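You operate a simulated robot arm through the tools that you are given. There is no shell and no other tool.

The job below is to be done with a simulated two-armed robot. You get a single attempt, and the scene is never put back.

TASK
Zero the light meter with its shutter shut, then trim the helmet to about 40 mW.
Fine: switch the nest off after; leave the shutter open and the sensor arm, span knob and mode key alone. Where these are worked on the way, their far stop is far enough and under half their travel is too little: sensor shutter.
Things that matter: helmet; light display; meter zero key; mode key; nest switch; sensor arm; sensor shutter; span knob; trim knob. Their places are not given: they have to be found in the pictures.

The check looks at the end state, three seconds after you hand in, the way a careful person would. Anything else that was tipped, shoved, dropped, spilled or broken makes it a failure.

THE ROBOT
Two 7-joint arms with two-finger parallel grippers on one trunk that stands fixed in place. Base frame: the origin is at the foot of the trunk, x ahead of it, y to its left, z up. Units: cm, degrees, N and s.
The left shoulder is at [5, 20.9, 114.6], the right one opposite. With the tool pointing down near the work surface each hand reaches from about 22 to 90 cm from the base axis, measured 20 degrees to its own side. Payload 4.4 kg a hand.
The tool frame of a hand sits at the grasp point between the pads (the TCP): z along the fingers, y along the line on which they close. The tips reach 2.3 cm beyond it. Largest opening 9.4 cm; finger width 3.8, thickness 1; the body of the gripper, 5.4 by 9.6 cm, starts 3.9 cm behind the TCP.
Orientation is told as [roll, pitch, yaw] about the base's x, y, z axes, in that order, counted from this pose: with the fingers straight down and closing along the base's y, the tool's x points along the base's -x, its y along +y and its z along -z.

THE INTERFACE
- The arms move only by the tool nudge_tool. It takes "left_steps", "right_steps" or both (then of equal length, played together; a hand with none holds still); each is a list of rows, each a list of 3 entries, a list of its own where there are three numbers: the shift along the tool's x, y, z in cm, then the turn, a rotation vector about the tool's x, y, z in degrees, then the closure in counts, from 0 (fully open) to 255 (shut). In form: [[[dx, dy, dz], [wx, wy, wz], jaw], ...]. A call has 1 to 20 rows; each row is the pose to reach, as a shift and turn from the pose commanded when the call began, along the tool's axes at that moment. A row lasts 0.2 s, in which the tool goes at most 5 cm and 8.6 degrees; a call with a longer step from one row to the next is refused whole, and so is a gripper value outside its range. Where a pose cannot be reached the arm comes as near as it can. A force on the tool above 40 N (or 10 N above the force at the start of the call, whichever is more), or a blocked arm, ends the call early, and 0.2 s more pass. Each finger travels about 10.8 cm/s and halts on what it meets, pressing with about 29 N; the grip force reading is that of the motor and also rises with nothing between the fingers. The clock runs only during rows and for 0.2 s after the last one: add rows that repeat a pose to give the fingers time. It gives the time, the measured TCP pose, the force on the tool (base axes), the opening and the grip force at its end, in the units of the frame above (readings bear some noise), with the torque about the TCP (base axes, N m) and any sound that the robot's microphone picked up, and new pictures: "show" is both (left out), scene, wrist or none (wrist: the cameras of the hands that moved).
- Cameras (640 x 400 px; columns grow to the right, rows downward): "scene" is now at [14.24, 5.82, 134.54]; the picture's right is [0.61, -0.79, 0.00], its down [-0.23, -0.18, -0.96] and it looks along [0.76, 0.58, -0.29] (base axes); focal length 303 px, centre (320, 200). "left" rides on the left gripper at [8.7, -1.6, -7.4] in its tool frame; the picture's right is [0.18, 0.98, 0.00], its down [-0.58, 0.11, -0.81] and it looks along [-0.79, 0.15, 0.59] (tool axes); focal length 243 px, centre (320, 200). "right" rides on the right gripper at [8.6, 1.6, -7.4] in its tool frame; the picture's right is [-0.18, 0.98, 0.00], its down [-0.58, -0.11, -0.81] and it looks along [-0.79, -0.15, 0.59] (tool axes); focal length 243 px, centre (320, 200).
- lift_body(by): slides the trunk up (or, below 0, down) by that many cm; the arms and the scene camera ride with it, the base frame stays. It gives what a move gives, with no picture.
- aim_head(pan, tilt): turns the head with the scene camera to pan (to the left, within 80 degrees either way) and tilt (down, from -29 to 69), counted from straight ahead of the robot. It gives what a move gives, and a new picture of the scene camera.
- measure_at(camera, pixels): for up to 12 pixels [column, row] of the newest picture of that camera ("zoom" is the newest enlarged one), the place [x, y, z] in the base frame of the surface seen there, good to about 0.2 cm. The clock stands still meanwhile.
- close_up(camera, box): a new picture of the part [left, top, right, bottom] of that camera's present view, enlarged. The clock stands still meanwhile.
- close_job(): hands the job in; it is judged then, once.

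Open the grippers and draw the arms clear of the work before you hand the job in, unless the task says otherwise.

The tools are called as name(argument=value, ...) on one line, values as JSON. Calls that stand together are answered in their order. nudge_tool: Moves the arms, as the interface text tells. Its arguments: {"type":"object","properties":{"left_steps":{"type":"array","items":{"type":"array"}},"right_steps":{"type":"array","items":{"type":"array"}},"show":{"type":"string","enum":["both","scene","wrist","none"]}},"required":[]} The other tools are called the same way: lift_body (by) slides the trunk up or down; aim_head (pan, tilt) turns the head that bears the scene camera; measure_at (camera, pixels) gives the place of the surface under pixels of a picture; close_up (camera, box) takes an enlarged picture of a part of a camera's view; close_job () hands the job in.

At the start:

```text
time_s: 0.0
left_tcp_pos: [46.92, 54.63, 128.9]
left_orientation: [0.0, 0.0, 0.0]
left_wrist_force: [0.3, 0.8, -0.7]
left_torque: [0.04, -0.04, 0.03]
left_opening: 9.39
left_grip_force: 0.1
right_tcp_pos: [50.87, 4.45, 123.3]
right_orientation: [0.0, 0.0, 0.0]
right_wrist_force: [-0.2, 0.1, -0.2]
right_torque: [-0.05, 0.02, -0.01]
right_opening: 9.39
right_grip_force: 0.1
trunk travel left (down, up): [-22.5, 33.8]
head pan, tilt: [37.6, 16.9]
```

scene: 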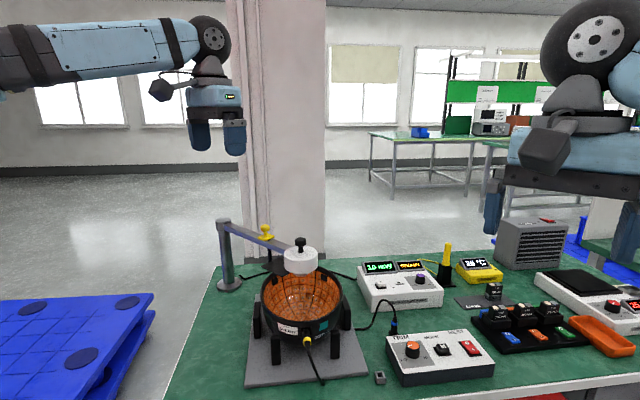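
right: 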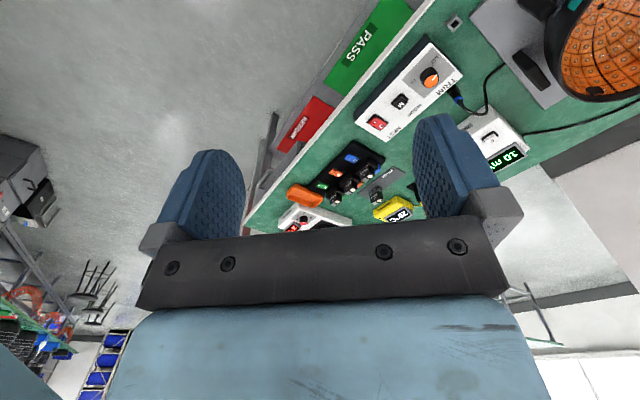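
left: 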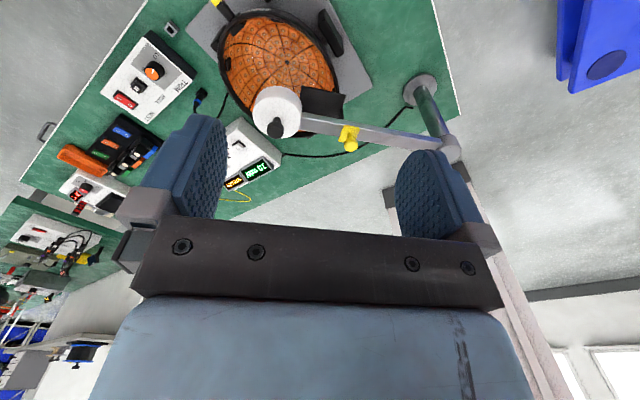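

The scene shows the helmet nest at about (300,320), the meter at (400,285) and the trim box at (440,355). I'll enlarge these parts.

close_up(camera="scene", box=[340, 230, 500, 330])

close_up(camera="scene", box=[360, 310, 504, 400])

close_up(camera="scene", box=[200, 210, 360, 310])

```text
4.00 times, centred on (420, 280) of scene
```

zoom: 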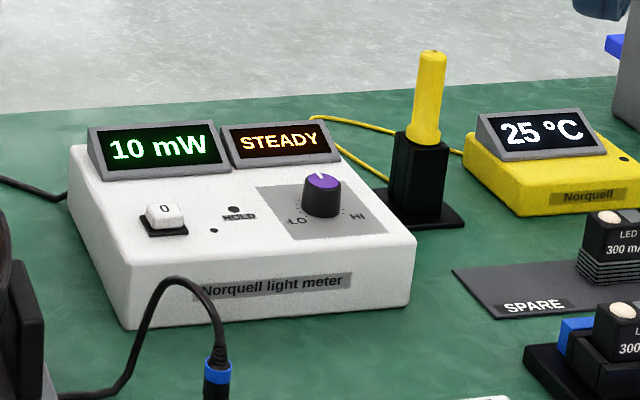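

```text
4.44 times, centred on (432, 355) of scene
```

zoom: 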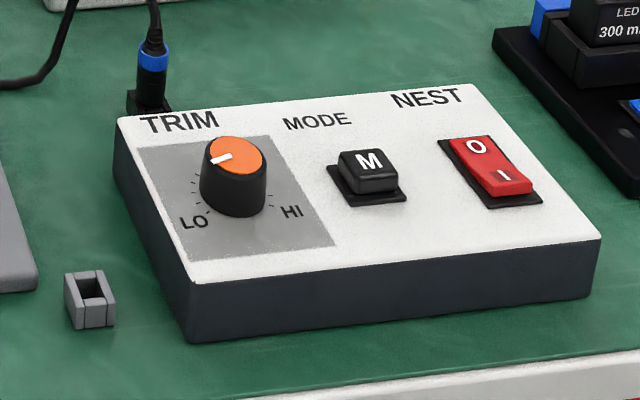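

```text
4.00 times, centred on (280, 260) of scene
```

zoom: 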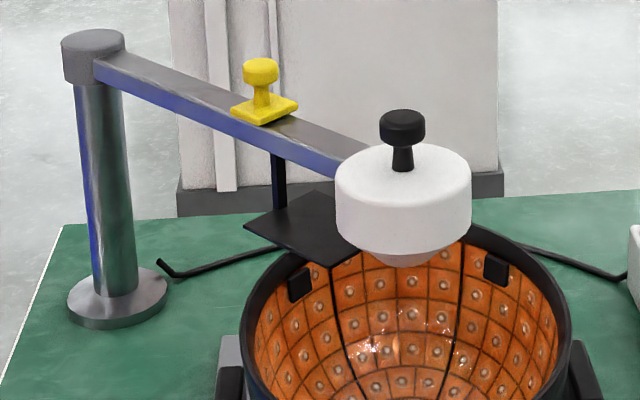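

The display says 10 mW, STEADY; the yellow handle on the arm carries the black shutter plate beside the sensor head. I'll measure the main parts.

measure_at(camera="scene", pixels=[[265, 227], [266, 237], [225, 222], [249, 233], [290, 247], [301, 241], [300, 255], [278, 265], [262, 266], [283, 272], [300, 272], [228, 283]])

measure_at(camera="scene", pixels=[[381, 282], [382, 288], [421, 275], [413, 345], [412, 352], [442, 345], [468, 343], [473, 351], [400, 365], [395, 340], [480, 340], [410, 300]])

aim_head(pan=30, tilt=35)

```text
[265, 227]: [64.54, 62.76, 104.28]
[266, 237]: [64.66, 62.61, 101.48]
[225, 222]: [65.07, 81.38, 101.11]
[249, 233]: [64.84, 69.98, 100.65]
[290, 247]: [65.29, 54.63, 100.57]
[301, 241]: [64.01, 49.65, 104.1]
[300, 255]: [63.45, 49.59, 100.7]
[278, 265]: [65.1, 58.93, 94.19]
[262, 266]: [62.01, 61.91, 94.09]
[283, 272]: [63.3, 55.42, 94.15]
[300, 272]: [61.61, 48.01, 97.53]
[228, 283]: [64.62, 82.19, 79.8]
```

```text
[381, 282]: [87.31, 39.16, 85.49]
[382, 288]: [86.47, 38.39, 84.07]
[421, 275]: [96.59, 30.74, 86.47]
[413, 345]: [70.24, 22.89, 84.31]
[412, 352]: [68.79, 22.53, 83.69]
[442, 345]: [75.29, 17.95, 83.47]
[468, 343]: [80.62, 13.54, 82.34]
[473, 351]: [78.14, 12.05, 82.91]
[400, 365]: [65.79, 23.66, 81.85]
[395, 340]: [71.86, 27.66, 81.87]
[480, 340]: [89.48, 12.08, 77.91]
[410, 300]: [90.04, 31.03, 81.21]
```

```text
time_s: 0.8
left_tcp_pos: [47.2, 54.74, 128.83]
left_orientation: [0.0, 0.0, 0.1]
left_wrist_force: [0.4, -0.2, 0.2]
left_torque: [-0.05, -0.02, -0.03]
left_opening: 9.39
left_grip_force: 0.1
right_tcp_pos: [50.88, 4.46, 123.53]
right_orientation: [0.0, 0.0, 0.1]
right_wrist_force: [0.3, 0.1, 0.2]
right_torque: [-0.02, 0.0, 0.0]
right_opening: 9.41
right_grip_force: 0.0
trunk travel left (down, up): [-22.5, 33.8]
head pan, tilt: [30.0, 35.0]
```

scene: 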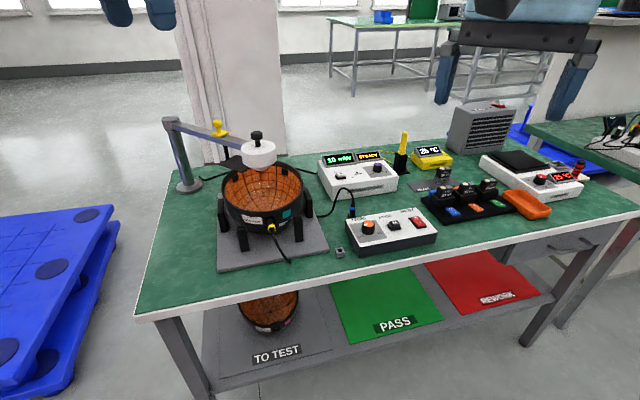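

The new view shows the whole bench. I'll zoom in on the switch box, the meter and the shutter from here.

close_up(camera="scene", box=[330, 190, 450, 265])

close_up(camera="scene", box=[310, 130, 422, 200])

close_up(camera="scene", box=[155, 105, 315, 205])

close_up(camera="left", box=[200, 0, 480, 175])

```text
5.33 times, centred on (390, 228) of scene
```

zoom: 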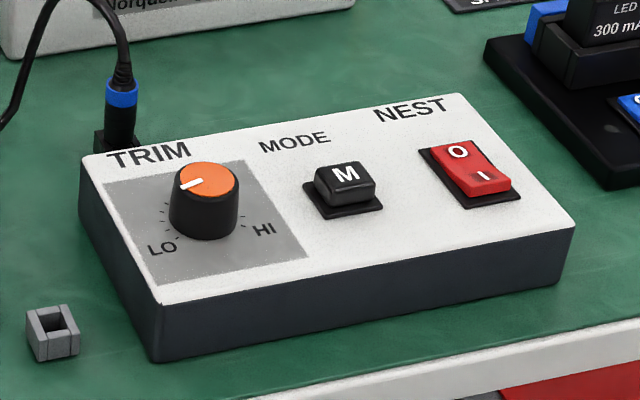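

```text
5.71 times, centred on (366, 165) of scene
```

zoom: 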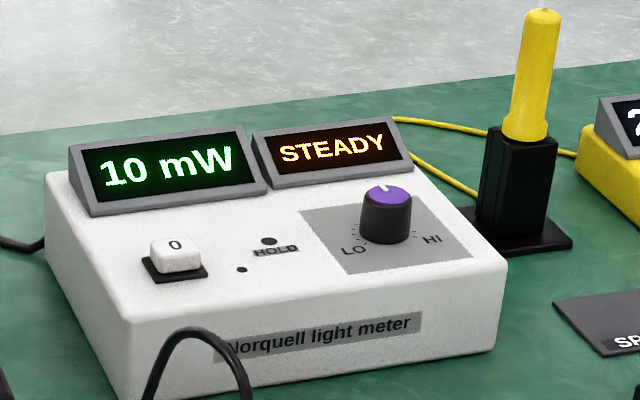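

```text
4.00 times, centred on (235, 155) of scene
```

zoom: 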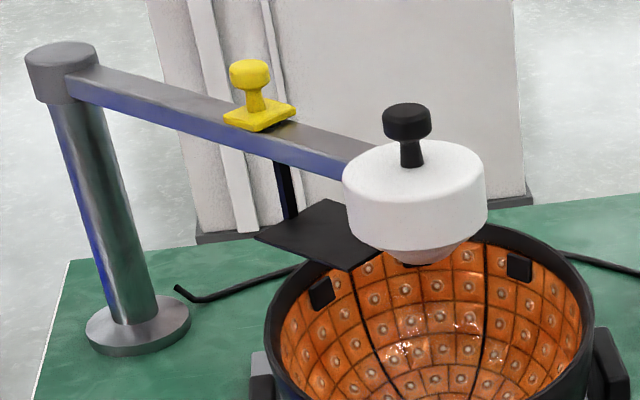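

```text
2.29 times, centred on (340, 88) of left
```

zoom: 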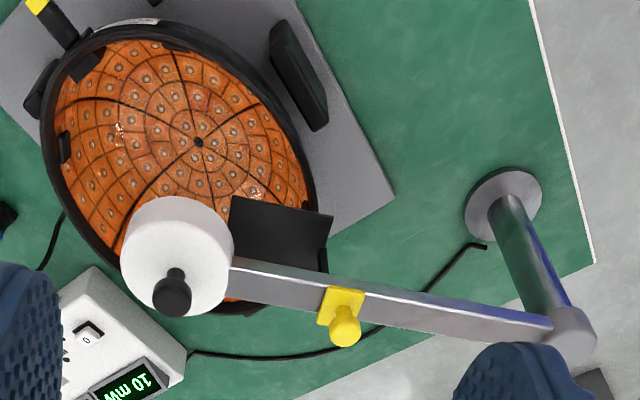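

I need the tilt of the nest rocker and the exact knob and key positions. I zoom tightly on the box and measure on the zoom picture.

close_up(camera="scene", box=[400, 208, 440, 233])

measure_at(camera="zoom", pixels=[[180, 130], [225, 130], [260, 180], [310, 230], [350, 250], [390, 240], [340, 180], [100, 200], [450, 300], [200, 300], [150, 125], [330, 280]])

```text
16.00 times, centred on (420, 220) of scene
```

zoom: 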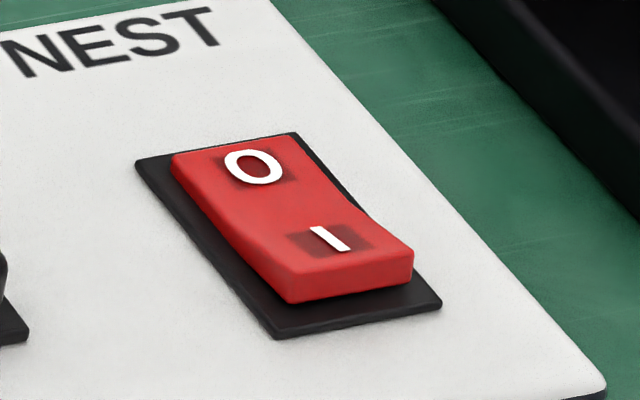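

```text
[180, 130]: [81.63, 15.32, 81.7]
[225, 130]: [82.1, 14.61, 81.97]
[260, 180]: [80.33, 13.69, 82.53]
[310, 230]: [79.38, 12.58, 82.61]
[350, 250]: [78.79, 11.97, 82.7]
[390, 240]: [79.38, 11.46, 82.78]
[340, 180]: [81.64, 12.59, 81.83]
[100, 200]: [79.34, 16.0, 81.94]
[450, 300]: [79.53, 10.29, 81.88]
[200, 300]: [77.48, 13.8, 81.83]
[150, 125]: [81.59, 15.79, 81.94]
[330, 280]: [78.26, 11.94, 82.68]
```

The I end of the rocker is raised (z 82.7 against about 82.2 at O), so the nest looks off now. Next I zoom in on the trim knob, the zero key and the shutter handle to locate them.

close_up(camera="scene", box=[346, 210, 394, 240])

measure_at(camera="zoom", pixels=[[230, 190], [290, 190], [350, 190], [290, 160], [290, 225], [220, 270], [300, 310], [160, 340], [440, 250], [370, 270]])

close_up(camera="scene", box=[325, 160, 357, 180])

measure_at(camera="zoom", pixels=[[320, 160], [280, 170], [360, 160], [320, 190], [320, 220], [230, 250], [100, 200], [500, 250], [330, 130]])

close_up(camera="scene", box=[195, 110, 275, 160])

measure_at(camera="zoom", pixels=[[180, 80], [155, 100], [200, 100], [180, 145], [180, 160], [120, 160], [230, 145], [180, 185], [410, 130], [250, 380], [310, 330], [500, 240]])

```text
13.33 times, centred on (370, 225) of scene
```

zoom: 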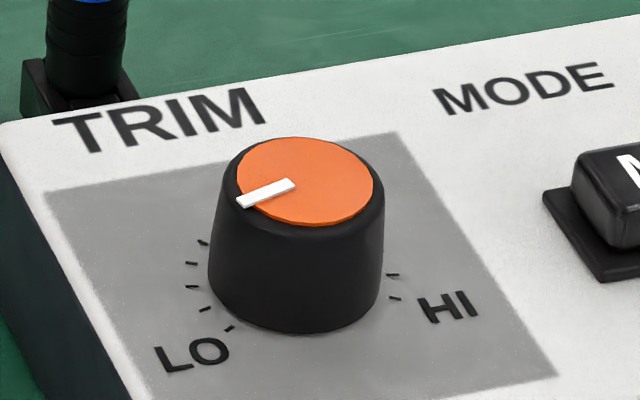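

```text
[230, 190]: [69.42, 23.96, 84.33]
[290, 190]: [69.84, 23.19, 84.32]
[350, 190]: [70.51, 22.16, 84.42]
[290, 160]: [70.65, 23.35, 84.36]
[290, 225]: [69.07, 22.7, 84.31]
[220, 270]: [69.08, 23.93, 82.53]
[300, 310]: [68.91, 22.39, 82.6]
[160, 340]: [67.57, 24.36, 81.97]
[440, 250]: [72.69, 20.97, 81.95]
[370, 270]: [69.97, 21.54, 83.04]
```

```text
16.00 times, centred on (341, 170) of scene
```

zoom: 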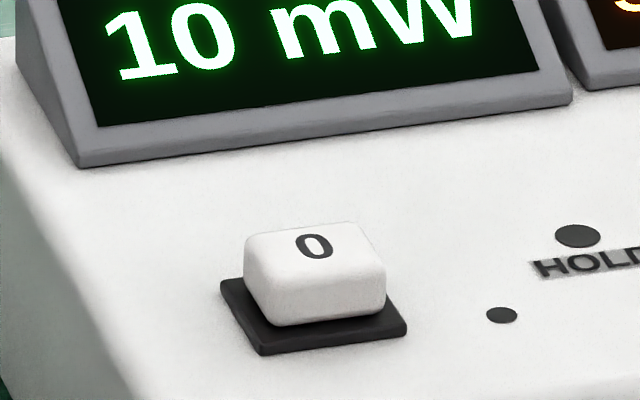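

```text
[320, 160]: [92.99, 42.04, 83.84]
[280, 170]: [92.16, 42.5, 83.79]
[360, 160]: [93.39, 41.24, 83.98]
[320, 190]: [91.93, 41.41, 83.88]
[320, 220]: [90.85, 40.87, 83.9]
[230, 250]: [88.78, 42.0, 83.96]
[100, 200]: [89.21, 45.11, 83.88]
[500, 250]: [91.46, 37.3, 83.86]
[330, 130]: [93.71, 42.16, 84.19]
```

```text
8.00 times, centred on (235, 135) of scene
```

zoom: 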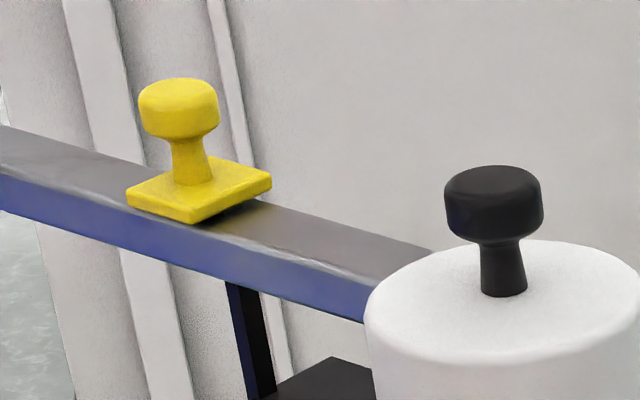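

```text
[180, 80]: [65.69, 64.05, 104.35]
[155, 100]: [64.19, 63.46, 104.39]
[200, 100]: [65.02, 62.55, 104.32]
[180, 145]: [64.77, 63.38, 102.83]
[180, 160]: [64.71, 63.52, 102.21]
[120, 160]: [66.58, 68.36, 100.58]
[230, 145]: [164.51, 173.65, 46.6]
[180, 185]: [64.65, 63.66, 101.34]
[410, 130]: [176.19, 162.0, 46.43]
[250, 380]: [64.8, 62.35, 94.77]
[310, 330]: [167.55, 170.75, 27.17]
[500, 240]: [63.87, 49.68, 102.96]
```

The yellow handle is centred near (65.0, 63.1), top z 104.4, and the sensor head with its black knob is at y≈49.6. I move the left hand above the handle while turning it to yaw +90, so the fingers will straddle the handle in x, and I draw the right hand a bit to its own side.

nudge_tool(left_steps=[[[-1.6, 0.8, 1.2], [0, 0, -8.2], 0], [[-3.2, 1.6, 2.4], [0, 0, -16.4], 0], [[-4.8, 2.4, 3.6], [0, 0, -24.6], 0], [[-6.4, 3.2, 4.8], [0, 0, -32.8], 0], [[-8, 4, 6], [0, 0, -41], 0], [[-9.6, 4.8, 7.2], [0, 0, -49.2], 0], [[-11.2, 5.6, 8.4], [0, 0, -57.4], 0], [[-12.8, 6.4, 9.6], [0, 0, -65.6], 0], [[-14.4, 7.2, 10.8], [0, 0, -73.8], 0], [[-16, 8, 12], [0, 0, -82], 0], [[-17.8, 8.4, 13.2], [0, 0, -90], 0], [[-17.8, 8.4, 13.2], [0, 0, -90], 0], [[-17.8, 8.4, 13.2], [0, 0, -90], 0]], right_steps=[[[0.5, -2, 0], [0, 0, 0], 0], [[1, -4, 0], [0, 0, 0], 0], [[1.5, -6, 0], [0, 0, 0], 0], [[2, -8, 0], [0, 0, 0], 0], [[2.5, -10, 0], [0, 0, 0], 0], [[3, -12, 0], [0, 0, 0], 0], [[3.5, -14, 0], [0, 0, 0], 0], [[4, -16, 0], [0, 0, 0], 0], [[4.5, -18, 0], [0, 0, 0], 0], [[5, -20, 0], [0, 0, 0], 0], [[5, -20, 0], [0, 0, 0], 0], [[5, -20, 0], [0, 0, 0], 0], [[5, -20, 0], [0, 0, 0], 0]])

```text
time_s: 3.6
left_tcp_pos: [64.68, 63.12, 115.89]
left_orientation: [-0.1, -0.1, 90.2]
left_wrist_force: [0.6, 0.1, 0.0]
left_torque: [-0.03, 0.0, -0.01]
left_opening: 9.41
left_grip_force: 0.1
right_tcp_pos: [45.99, -15.61, 123.36]
right_orientation: [0.0, 0.0, 0.0]
right_wrist_force: [0.1, 0.5, 0.5]
right_torque: [0.03, 0.01, -0.02]
right_opening: 9.43
right_grip_force: 0.0
trunk travel left (down, up): [-22.5, 33.8]
head pan, tilt: [30.0, 35.0]
```

scene: 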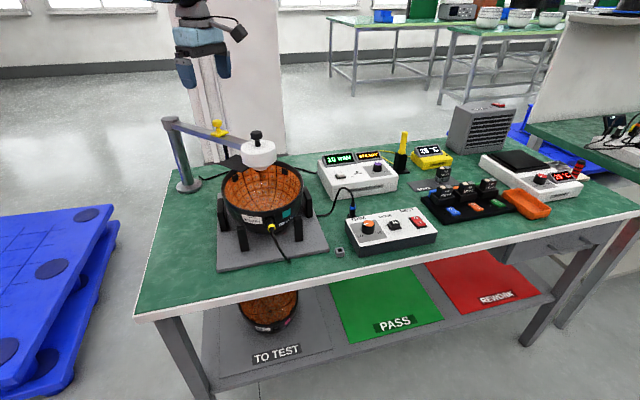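
right: 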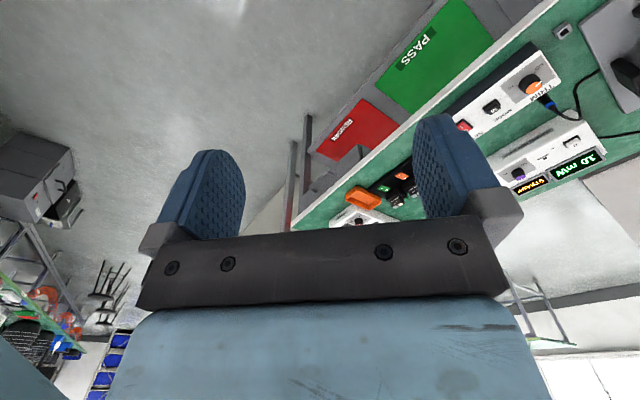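
left: 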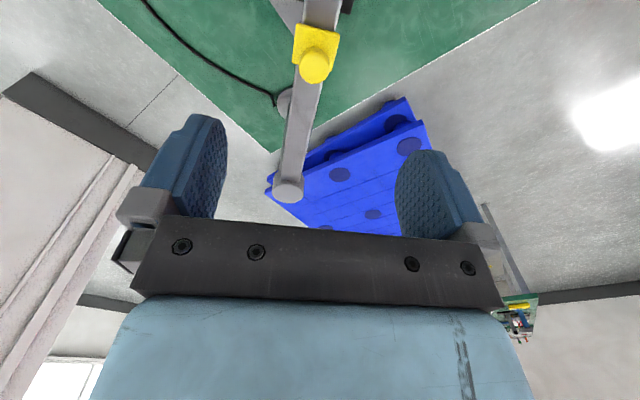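

The left camera now sees the yellow handle at (315,65). I measure it from here for its true centre.

close_up(camera="left", box=[275, 10, 355, 110])

measure_at(camera="left", pixels=[[315, 65], [303, 66], [327, 66], [315, 53], [315, 79], [298, 45], [336, 45], [315, 30], [306, 85], [315, 85]])

```text
4.00 times, centred on (315, 60) of left
```

zoom: 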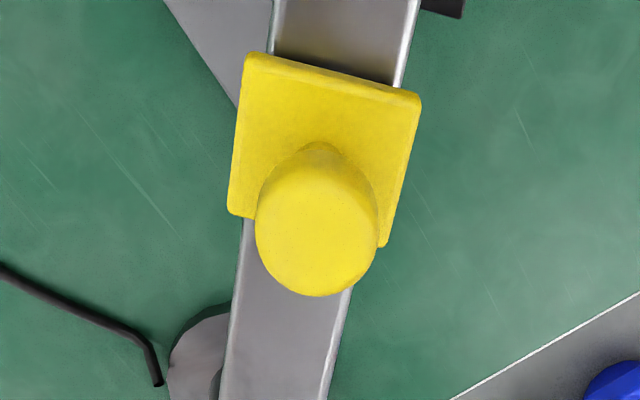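

```text
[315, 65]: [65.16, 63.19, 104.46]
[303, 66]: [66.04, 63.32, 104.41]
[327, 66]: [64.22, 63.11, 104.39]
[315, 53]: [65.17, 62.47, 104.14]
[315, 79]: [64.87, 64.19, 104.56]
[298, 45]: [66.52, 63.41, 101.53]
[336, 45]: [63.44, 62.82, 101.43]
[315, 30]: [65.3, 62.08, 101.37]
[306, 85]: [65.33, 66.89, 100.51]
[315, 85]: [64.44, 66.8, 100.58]
```

Handle centre is (65.1, 63.2), knob top 104.5, base plate 101.4. I go down to TCP z≈104.0 and close on it.

nudge_tool(left_steps=[[[0, -0.4, 3], [0, 0, 0], 0], [[0, -0.4, 6], [0, 0, 0], 0], [[0, -0.4, 9], [0, 0, 0], 0], [[0, -0.4, 11], [0, 0, 0], 0], [[0, -0.4, 11.9], [0, 0, 0], 0], [[0, -0.4, 11.9], [0, 0, 0], 0], [[0, -0.4, 11.9], [0, 0, 0], 120], [[0, -0.4, 11.9], [0, 0, 0], 200], [[0, -0.4, 11.9], [0, 0, 0], 255], [[0, -0.4, 11.9], [0, 0, 0], 255]])

```text
time_s: 5.8
left_tcp_pos: [65.33, 63.37, 103.75]
left_orientation: [0.1, 0.0, 90.0]
left_wrist_force: [0.0, -1.8, -1.3]
left_torque: [0.01, 0.02, 0.02]
left_opening: 2.31
left_grip_force: 44.7
right_tcp_pos: [45.86, -15.6, 123.3]
right_orientation: [0.0, 0.0, 0.0]
right_wrist_force: [-0.3, 0.3, 0.6]
right_torque: [0.01, -0.01, 0.01]
right_opening: 9.42
right_grip_force: 0.0
trunk travel left (down, up): [-22.5, 33.8]
head pan, tilt: [30.0, 35.0]
```

scene: 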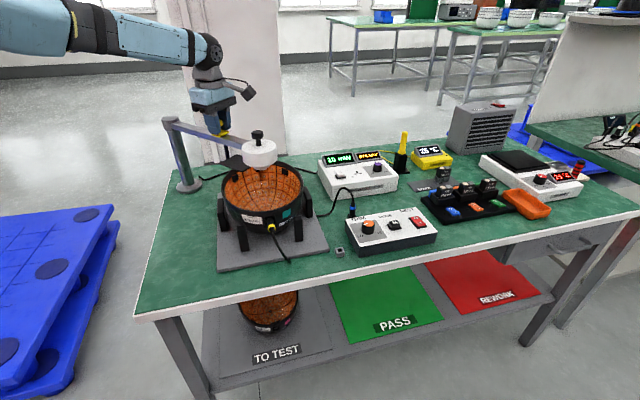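
left: 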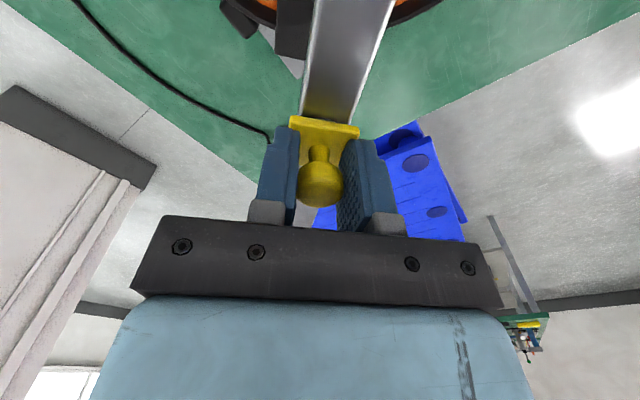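

The knob is gripped (opening 2.31). I slide it toward the sensor head, base -y, slowly and watch the force.

nudge_tool(left_steps=[[[0.4, 0, 0], [0, 0, 0], 255], [[0.8, 0, 0], [0, 0, 0], 255], [[1.2, 0, 0], [0, 0, 0], 255], [[1.6, 0, 0], [0, 0, 0], 255], [[2.0, 0, 0], [0, 0, 0], 255], [[2.5, 0, 0], [0, 0, 0], 255], [[3.0, 0, 0], [0, 0, 0], 255], [[3.5, 0, 0], [0, 0, 0], 255], [[4.0, 0, 0], [0, 0, 0], 255], [[4.0, 0, 0], [0, 0, 0], 255]])

close_up(camera="scene", box=[155, 105, 315, 205])

```text
time_s: 8.0
left_tcp_pos: [65.26, 59.18, 103.89]
left_orientation: [-0.1, 0.0, 90.0]
left_wrist_force: [-2.0, 0.9, 3.7]
left_torque: [-0.24, 0.0, 0.06]
left_opening: 2.27
left_grip_force: 44.9
right_tcp_pos: [45.82, -15.63, 123.37]
right_orientation: [0.1, 0.0, 0.0]
right_wrist_force: [-0.1, 0.9, -0.2]
right_torque: [0.03, 0.01, 0.0]
right_opening: 9.41
right_grip_force: 0.1
trunk travel left (down, up): [-22.5, 33.8]
head pan, tilt: [30.0, 35.0]
```

scene: 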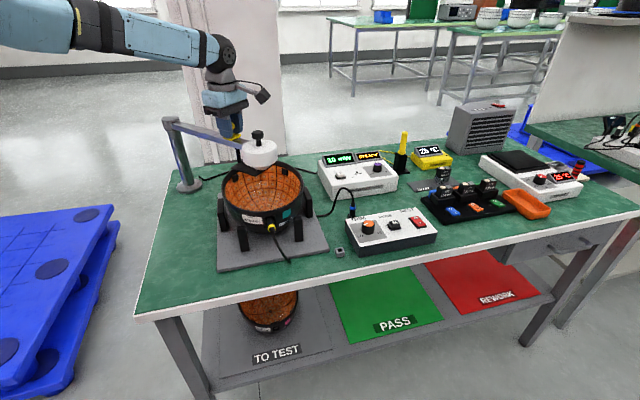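
left: 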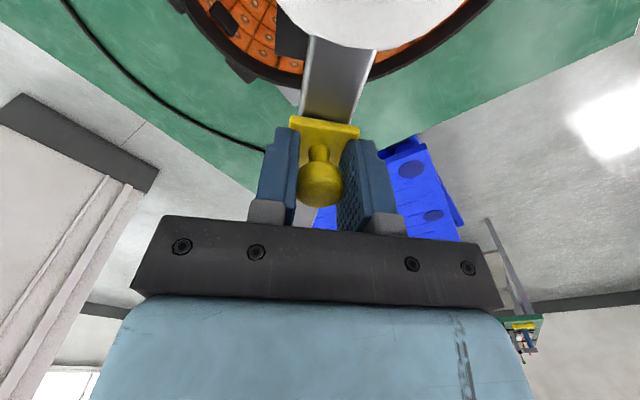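

```text
4.00 times, centred on (235, 155) of scene
```

zoom: 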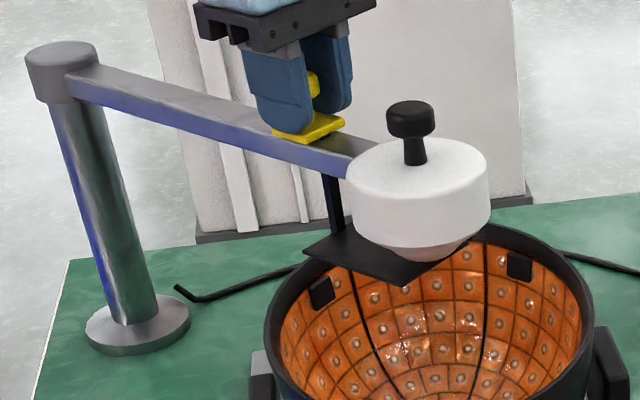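

The handle slid 4.2 cm freely and the plate is moving under the sensor. The head shifted about 1 px to the right in the picture, so I steer 0.2 cm back toward -x while sliding on toward the stop.

nudge_tool(left_steps=[[[0.4, 0.1, 0], [0, 0, 0], 255], [[0.8, 0.2, 0], [0, 0, 0], 255], [[1.2, 0.2, 0], [0, 0, 0], 255], [[1.6, 0.2, 0], [0, 0, 0], 255], [[2.0, 0.2, 0], [0, 0, 0], 255], [[2.4, 0.2, 0], [0, 0, 0], 255], [[2.7, 0.2, 0], [0, 0, 0], 255], [[3.0, 0.2, 0], [0, 0, 0], 255], [[3.0, 0.2, 0], [0, 0, 0], 255]])

close_up(camera="scene", box=[155, 105, 315, 205])

close_up(camera="scene", box=[310, 130, 422, 200])

```text
time_s: 10.0
left_tcp_pos: [64.97, 56.45, 103.8]
left_orientation: [-0.2, -0.1, 90.2]
left_wrist_force: [0.8, 27.4, 16.2]
left_torque: [0.75, -0.04, 0.02]
left_opening: 2.31
left_grip_force: 45.3
right_tcp_pos: [45.69, -15.42, 123.43]
right_orientation: [-0.1, -0.1, 0.0]
right_wrist_force: [0.8, 0.4, 0.0]
right_torque: [0.04, 0.02, -0.03]
right_opening: 9.4
right_grip_force: 0.0
trunk travel left (down, up): [-22.5, 33.8]
head pan, tilt: [30.0, 35.0]
```

scene: 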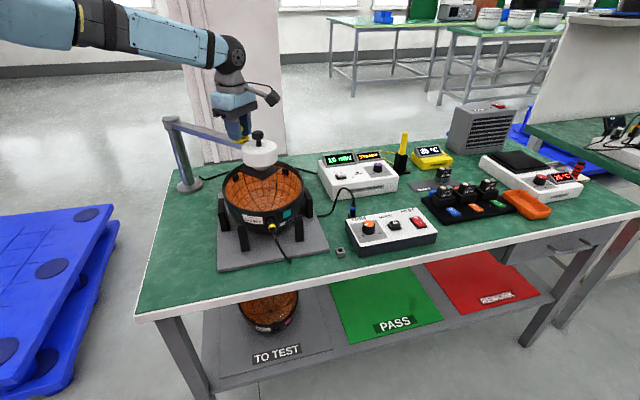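
left: 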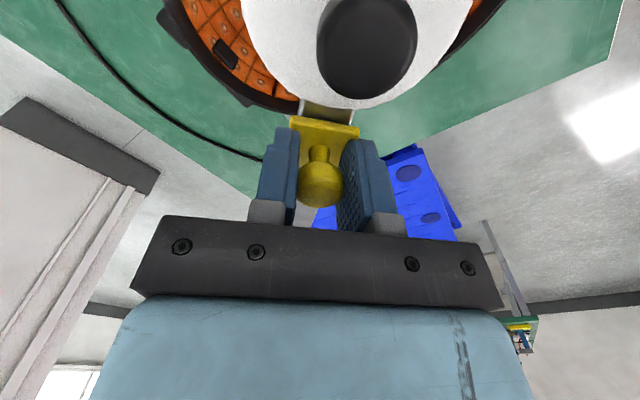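

```text
4.00 times, centred on (235, 155) of scene
```

zoom: 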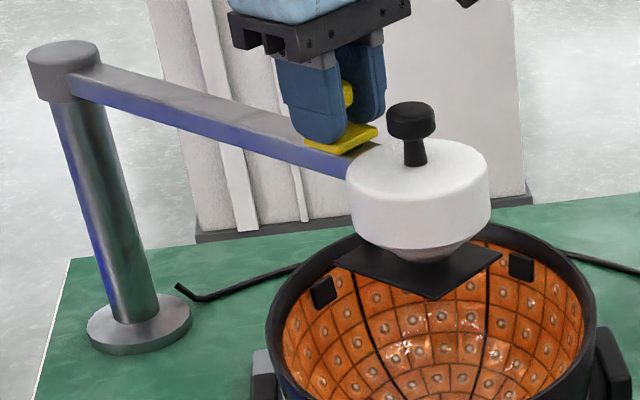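

```text
5.71 times, centred on (366, 165) of scene
```

zoom: 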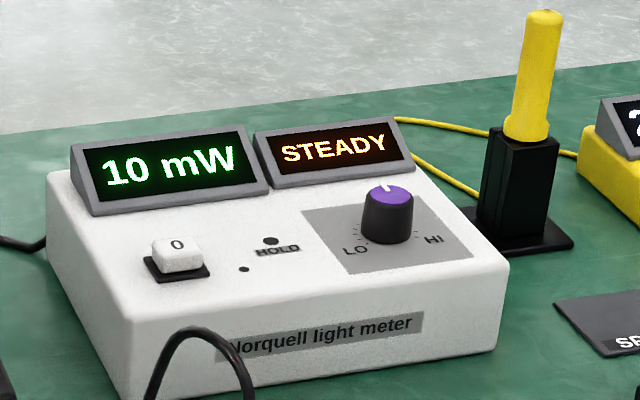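

At y=56.45 the force rose to 27 N: that is the stop, and the black plate sits under the sensor. The display still reads 10 mW, so this is the offset. I ease off, release and rise.

nudge_tool(left_steps=[[[-0.1, 0, 0], [0, 0, 0], 255], [[-0.1, 0, 0], [0, 0, 0], 150], [[-0.1, 0, 0], [0, 0, 0], 60], [[-0.1, 0, 0], [0, 0, 0], 0], [[-0.1, 0, 0], [0, 0, 0], 0], [[-0.1, 0, -2], [0, 0, 0], 0], [[-0.1, 0, -5], [0, 0, 0], 0], [[-0.1, 0, -9], [0, 0, 0], 0], [[-0.1, 0, -13], [0, 0, 0], 0], [[-0.1, 0, -15], [0, 0, 0], 0]])

close_up(camera="scene", box=[155, 105, 315, 205])

close_up(camera="scene", box=[325, 160, 357, 180])

measure_at(camera="zoom", pixels=[[320, 240], [265, 260], [370, 250], [320, 270], [320, 285], [240, 290], [390, 325], [270, 350], [375, 230]])

```text
time_s: 12.2
left_tcp_pos: [65.0, 55.95, 118.88]
left_orientation: [-0.1, 0.0, 90.0]
left_wrist_force: [-0.5, 0.5, -0.2]
left_torque: [-0.02, -0.03, 0.03]
left_opening: 9.38
left_grip_force: 0.0
right_tcp_pos: [45.88, -15.53, 123.35]
right_orientation: [0.0, 0.0, 0.0]
right_wrist_force: [-0.3, 0.3, 0.0]
right_torque: [0.04, 0.0, 0.01]
right_opening: 9.4
right_grip_force: 0.0
trunk travel left (down, up): [-22.5, 33.8]
head pan, tilt: [30.0, 35.0]
```

scene: 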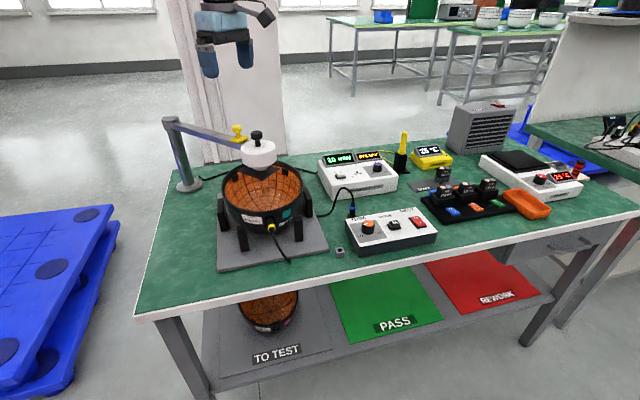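
left: 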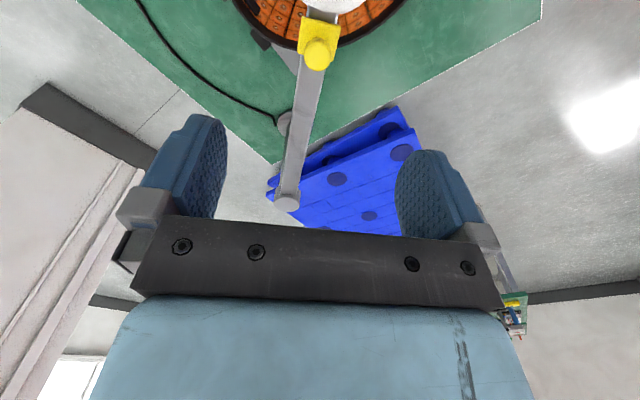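

```text
4.00 times, centred on (235, 155) of scene
```

zoom: 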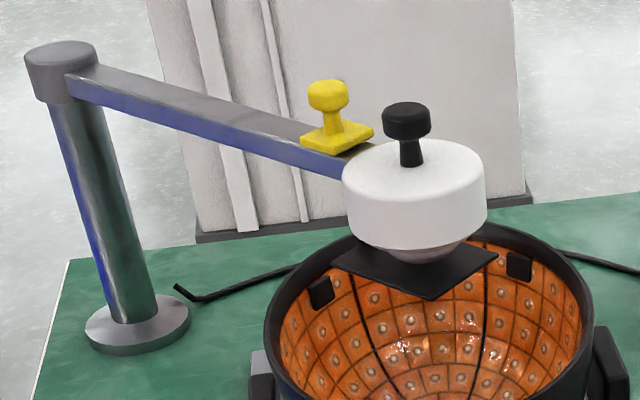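

```text
16.00 times, centred on (341, 170) of scene
```

zoom: 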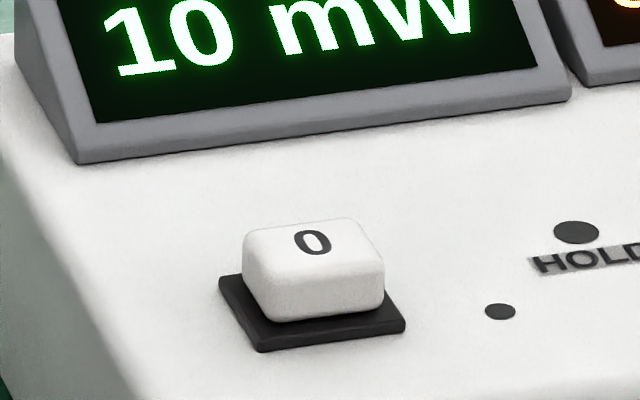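

```text
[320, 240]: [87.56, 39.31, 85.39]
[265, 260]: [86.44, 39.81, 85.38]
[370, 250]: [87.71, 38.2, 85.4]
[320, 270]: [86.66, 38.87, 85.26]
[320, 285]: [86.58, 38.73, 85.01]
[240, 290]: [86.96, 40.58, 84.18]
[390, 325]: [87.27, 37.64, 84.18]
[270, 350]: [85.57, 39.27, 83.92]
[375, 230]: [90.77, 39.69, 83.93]
```

The shutter stands closed at its far stop and the sensor head is back where it was. The zero key top is at (87.3, 39.1, 85.4). I move the left hand across, above everything, turning back to yaw 0 with the jaws closed.

nudge_tool(left_steps=[[[1.3, -0.6, 0], [0, 0, 8.2], 60], [[2.6, -1.2, 0], [0, 0, 16.4], 120], [[3.9, -1.8, 0], [0, 0, 24.6], 180], [[5.2, -2.4, 0], [0, 0, 32.8], 255], [[6.5, -3, 0], [0, 0, 41], 255], [[7.8, -3.6, 0], [0, 0, 49.2], 255], [[9.1, -4.2, 1], [0, 0, 57.4], 255], [[10.4, -4.8, 2], [0, 0, 65.6], 255], [[11.7, -5.4, 3], [0, 0, 73.8], 255], [[13, -6.2, 4], [0, 0, 82], 255], [[15, -7, 5], [0, 0, 90], 255], [[17, -8, 6], [0, 0, 90], 255], [[17, -8, 6], [0, 0, 90], 255]])

measure_at(camera="scene", pixels=[[325, 158], [351, 155], [380, 152], [383, 159], [404, 135], [400, 165], [377, 163], [321, 163]])

```text
time_s: 15.0
left_tcp_pos: [73.07, 39.1, 112.75]
left_orientation: [0.0, 0.1, 0.1]
left_wrist_force: [-0.2, -0.4, -0.2]
left_torque: [0.0, 0.01, 0.0]
left_opening: 0.0
left_grip_force: 29.0
right_tcp_pos: [45.8, -15.72, 123.39]
right_orientation: [0.1, 0.1, 0.1]
right_wrist_force: [0.1, 0.4, 0.0]
right_torque: [-0.01, -0.02, 0.0]
right_opening: 9.41
right_grip_force: 0.0
trunk travel left (down, up): [-22.5, 33.8]
head pan, tilt: [30.0, 35.0]
```

scene: 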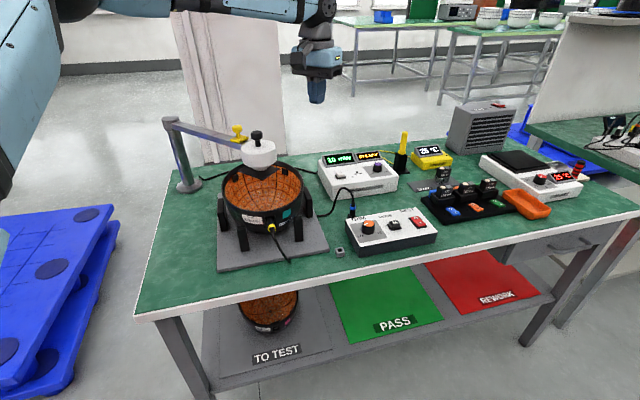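
left: 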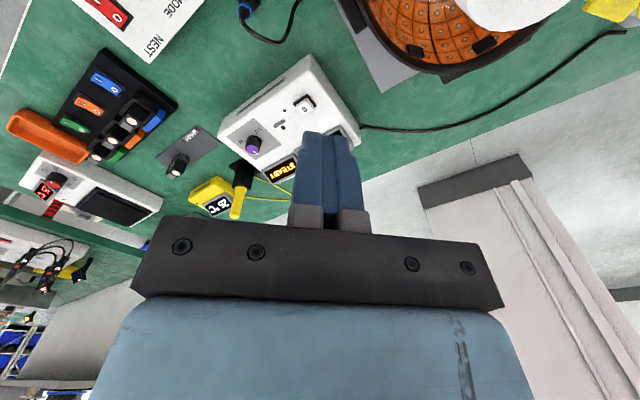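

```text
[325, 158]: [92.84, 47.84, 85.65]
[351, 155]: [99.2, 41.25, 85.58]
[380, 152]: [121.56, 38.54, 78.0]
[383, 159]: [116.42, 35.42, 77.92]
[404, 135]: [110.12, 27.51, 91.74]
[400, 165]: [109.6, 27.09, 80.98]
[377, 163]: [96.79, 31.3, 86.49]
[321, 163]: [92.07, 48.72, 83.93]
```

The hand is at (73.1, 39.1, 112.8), pointing down. I tilt the fingers 30 degrees forward for reach and go to a pre-press pose about 3 cm above the zero key.

nudge_tool(left_steps=[[[-2, 0, 2], [0, -7.5, 0], 255], [[-4, 0, 4], [0, -15, 0], 255], [[-6, 0, 6], [0, -22.5, 0], 255], [[-8.5, 0, 8], [0, -30, 0], 255], [[-11, 0, 11], [0, -30, 0], 255], [[-13, 0, 14], [0, -30, 0], 255], [[-14.7, 0, 17], [0, -30, 0], 255], [[-14.7, 0, 19], [0, -30, 0], 255], [[-14.7, 0, 20.5], [0, -30, 0], 255], [[-14.7, 0, 20.5], [0, -30, 0], 255]])

close_up(camera="scene", box=[300, 110, 428, 190])

```text
time_s: 17.2
left_tcp_pos: [81.36, 41.22, 95.76]
left_orientation: [0.0, -29.9, 0.0]
left_wrist_force: [0.6, 0.7, -0.3]
left_torque: [-0.01, -0.02, 0.0]
left_opening: 0.0
left_grip_force: 28.4
left hand out of reach, approached as far as the arm can: row 5, 6, 7, 8, 9, 10
right_tcp_pos: [45.9, -15.72, 123.36]
right_orientation: [0.0, -0.1, 0.0]
right_wrist_force: [-0.4, -0.5, -0.3]
right_torque: [0.01, -0.02, -0.05]
right_opening: 9.4
right_grip_force: 0.1
trunk travel left (down, up): [-22.5, 33.8]
head pan, tilt: [30.0, 35.0]
```

scene: 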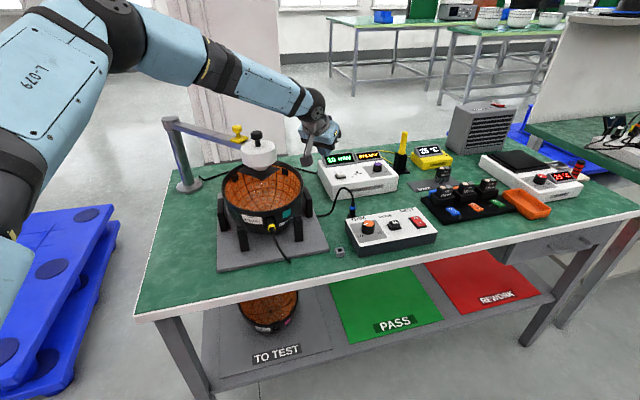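
left: 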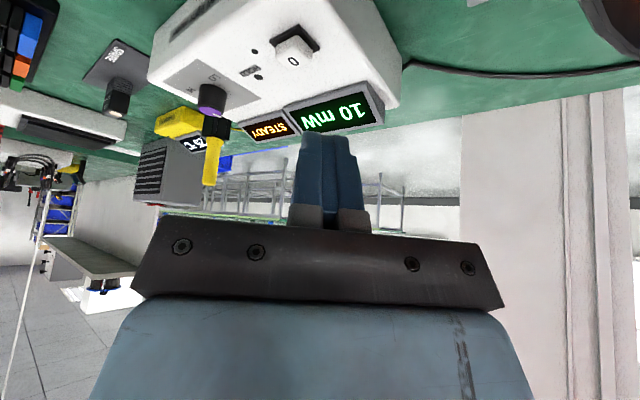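

```text
5.00 times, centred on (364, 150) of scene
```

zoom: 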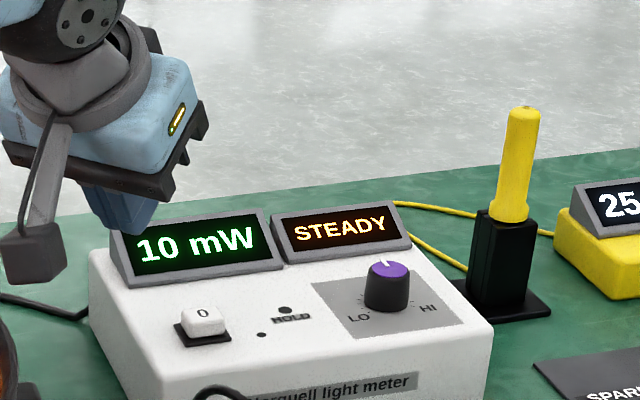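

The arm stopped short at (81.4, 41.2, 95.8), so I need another posture or a lower trunk. I measure where the forearm and elbow are, to judge the room above the sensor.

measure_at(camera="scene", pixels=[[312, 100], [318, 120], [270, 95], [240, 75], [205, 60], [170, 40], [150, 20], [110, 10], [100, 60], [60, 80], [20, 150], [325, 145]])

aim_head(pan=55, tilt=15)

```text
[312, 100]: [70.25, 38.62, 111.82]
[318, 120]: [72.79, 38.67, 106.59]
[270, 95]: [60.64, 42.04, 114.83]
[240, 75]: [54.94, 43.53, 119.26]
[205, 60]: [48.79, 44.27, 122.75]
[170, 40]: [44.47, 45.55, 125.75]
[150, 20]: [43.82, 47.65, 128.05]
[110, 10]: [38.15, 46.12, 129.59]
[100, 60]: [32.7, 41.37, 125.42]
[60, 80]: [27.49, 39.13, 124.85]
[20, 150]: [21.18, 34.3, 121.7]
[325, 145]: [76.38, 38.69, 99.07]
```

```text
time_s: 18.1
left_tcp_pos: [81.14, 41.15, 95.71]
left_orientation: [0.0, -30.0, -0.1]
left_wrist_force: [0.2, 0.3, -0.2]
left_torque: [0.02, 0.01, -0.02]
left_opening: 0.0
left_grip_force: 28.9
right_tcp_pos: [45.86, -15.68, 123.34]
right_orientation: [-0.1, 0.0, 0.0]
right_wrist_force: [-0.1, -0.4, 0.1]
right_torque: [0.01, 0.01, -0.01]
right_opening: 9.4
right_grip_force: 0.0
trunk travel left (down, up): [-22.5, 33.8]
head pan, tilt: [55.0, 15.0]
```

scene: 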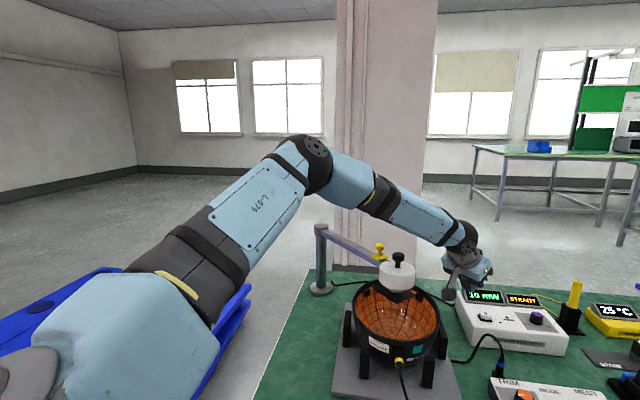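

The elbow is not straight (shoulder to wrist about 69 of 83 cm), so a joint limit rather than length seems to block the 30° tilt. I go back up, straighten to pitch 0 and then try a smaller tilt from a more extended arm.

nudge_tool(left_steps=[[[0, 0, -2], [0, 7.5, 0], 255], [[0, 0, -4], [0, 15, 0], 255], [[-0.3, 0, -6], [0, 22.5, 0], 255], [[-0.5, 0, -8], [0, 30, 0], 255], [[-0.67, 0, -10], [0, 30, 0], 255], [[-0.67, 0, -10], [0, 30, 0], 255]], show="scene")

```text
time_s: 19.5
left_tcp_pos: [76.42, 41.23, 105.26]
left_orientation: [0.1, 0.1, -0.1]
left_wrist_force: [0.2, 0.0, -0.1]
left_torque: [-0.03, -0.02, 0.03]
left_opening: 0.02
left_grip_force: 28.7
left hand out of reach, approached as far as the arm can: row 4
right_tcp_pos: [46.02, -15.7, 123.37]
right_orientation: [0.0, 0.0, 0.0]
right_wrist_force: [-0.3, 0.0, -1.2]
right_torque: [0.0, 0.0, 0.01]
right_opening: 9.43
right_grip_force: 0.1
trunk travel left (down, up): [-22.5, 33.8]
head pan, tilt: [55.0, 15.0]
```

scene: 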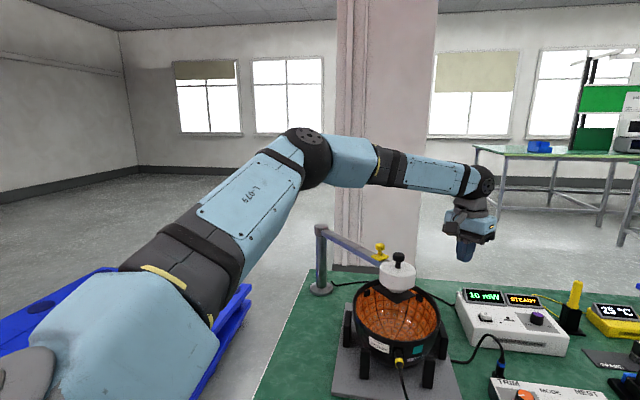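

Now at (76.4, 41.2, 105.3), straight down. I test how far it reaches lower down with the tool vertical, moving toward (82, 39, 95) in small rows.

nudge_tool(left_steps=[[[0, -0.5, 2], [0, 0, 0], 255], [[-0.5, -1, 4], [0, 0, 0], 255], [[-1, -1.5, 6], [0, 0, 0], 255], [[-2, -2, 8], [0, 0, 0], 255], [[-3, -2.2, 10], [0, 0, 0], 255], [[-4, -2.2, 10.3], [0, 0, 0], 255], [[-5, -2.2, 10.3], [0, 0, 0], 255], [[-6, -2.2, 10.3], [0, 0, 0], 255]], show="scene")

```text
time_s: 21.3
left_tcp_pos: [74.71, 40.58, 97.54]
left_orientation: [0.0, 0.0, -0.1]
left_wrist_force: [-0.3, -0.2, 0.5]
left_torque: [0.02, 0.03, -0.01]
left_opening: 0.0
left_grip_force: 28.4
left hand out of reach, approached as far as the arm can: row 2, 3, 4, 5, 6, 7, 8
right_tcp_pos: [45.87, -15.71, 123.34]
right_orientation: [0.0, 0.0, -0.1]
right_wrist_force: [-0.1, 0.0, 0.5]
right_torque: [0.03, -0.01, 0.0]
right_opening: 9.41
right_grip_force: 0.1
trunk travel left (down, up): [-22.5, 33.8]
head pan, tilt: [55.0, 15.0]
```

scene: 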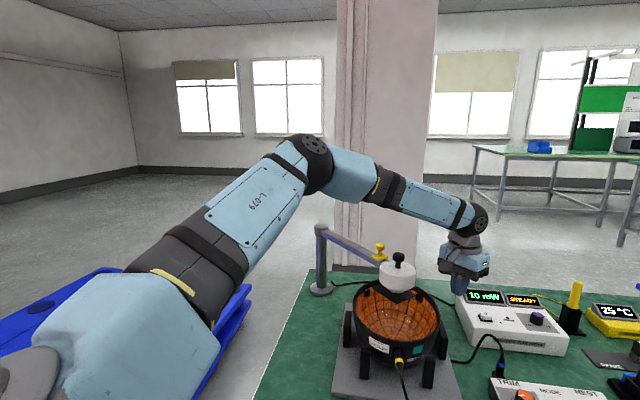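

The elbow stays put near (41, 48, 130) in every try, so the arm is caught in an awkward posture. I draw the hand back toward the body and then extend again along the 20-degree direction, at a safe height.

nudge_tool(left_steps=[[[1, -0.5, -4], [0, 0, 0], 255], [[3, -1, -8], [0, 0, 0], 255], [[7, -2.5, -11], [0, 0, 0], 255], [[11, -4, -13], [0, 0, 0], 255], [[15, -6, -14.5], [0, 0, 0], 255], [[19, -7.6, -14.5], [0, 0, 0], 255], [[23, -9.6, -14.5], [0, 0, 0], 255], [[23, -9.6, -14.5], [0, 0, 0], 255]], show="scene")

```text
refused: row 3 steps farther than a row can; nothing moved
```

Row 3 was slightly too long a step, so I use finer rows for the same path.

nudge_tool(left_steps=[[[1, -0.5, -4], [0, 0, 0], 255], [[3, -1, -8], [0, 0, 0], 255], [[6, -2, -11], [0, 0, 0], 255], [[9.5, -3.5, -13], [0, 0, 0], 255], [[13, -5, -14.5], [0, 0, 0], 255], [[16.5, -6.5, -14.5], [0, 0, 0], 255], [[20, -8, -14.5], [0, 0, 0], 255], [[23, -9.6, -14.5], [0, 0, 0], 255], [[23, -9.6, -14.5], [0, 0, 0], 255]], show="scene")

```text
time_s: 23.3
left_tcp_pos: [51.64, 31.02, 112.02]
left_orientation: [0.0, 0.0, 0.2]
left_wrist_force: [0.4, 0.5, -0.3]
left_torque: [-0.01, 0.03, -0.02]
left_opening: 0.0
left_grip_force: 28.8
right_tcp_pos: [45.89, -15.58, 123.43]
right_orientation: [0.0, 0.1, 0.0]
right_wrist_force: [-0.4, -0.3, 0.5]
right_torque: [0.03, 0.02, 0.01]
right_opening: 9.4
right_grip_force: 0.1
trunk travel left (down, up): [-22.5, 33.8]
head pan, tilt: [55.0, 15.0]
```

scene: 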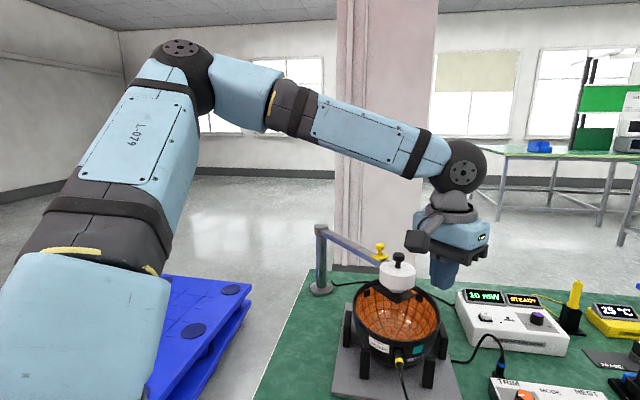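

The hand is at (51.6, 31.0, 112.0). Now I extend straight forward at y≈31 and sink slightly, to see how far this posture reaches.

nudge_tool(left_steps=[[[-4, 0, 1], [0, 0, 0], 255], [[-8, 0, 2], [0, 0, 0], 255], [[-12, 0, 3], [0, 0, 0], 255], [[-16, 0, 4], [0, 0, 0], 255], [[-19, 0, 5], [0, 0, 0], 255], [[-22, 0, 6], [0, 0, 0], 255], [[-25, 0, 7], [0, 0, 0], 255], [[-28, 0, 8], [0, 0, 0], 255], [[-31, 0, 9], [0, 0, 0], 255], [[-33, 0, 10], [0, 0, 0], 255], [[-33, 0, 10], [0, 0, 0], 255]], show="scene")

```text
time_s: 25.7
left_tcp_pos: [74.64, 34.78, 104.18]
left_orientation: [0.0, -0.1, 0.1]
left_wrist_force: [0.2, 0.6, -0.2]
left_torque: [0.02, 0.0, 0.04]
left_opening: 0.02
left_grip_force: 28.9
left hand out of reach, approached as far as the arm can: row 6, 7, 8, 9, 10, 11
right_tcp_pos: [45.91, -15.65, 123.34]
right_orientation: [0.0, 0.1, 0.1]
right_wrist_force: [-1.0, 0.4, 0.0]
right_torque: [0.0, 0.03, 0.02]
right_opening: 9.41
right_grip_force: 0.0
trunk travel left (down, up): [-22.5, 33.8]
head pan, tilt: [55.0, 15.0]
```

scene: 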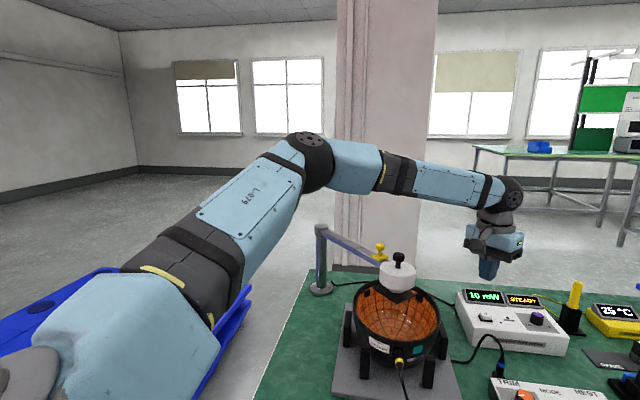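

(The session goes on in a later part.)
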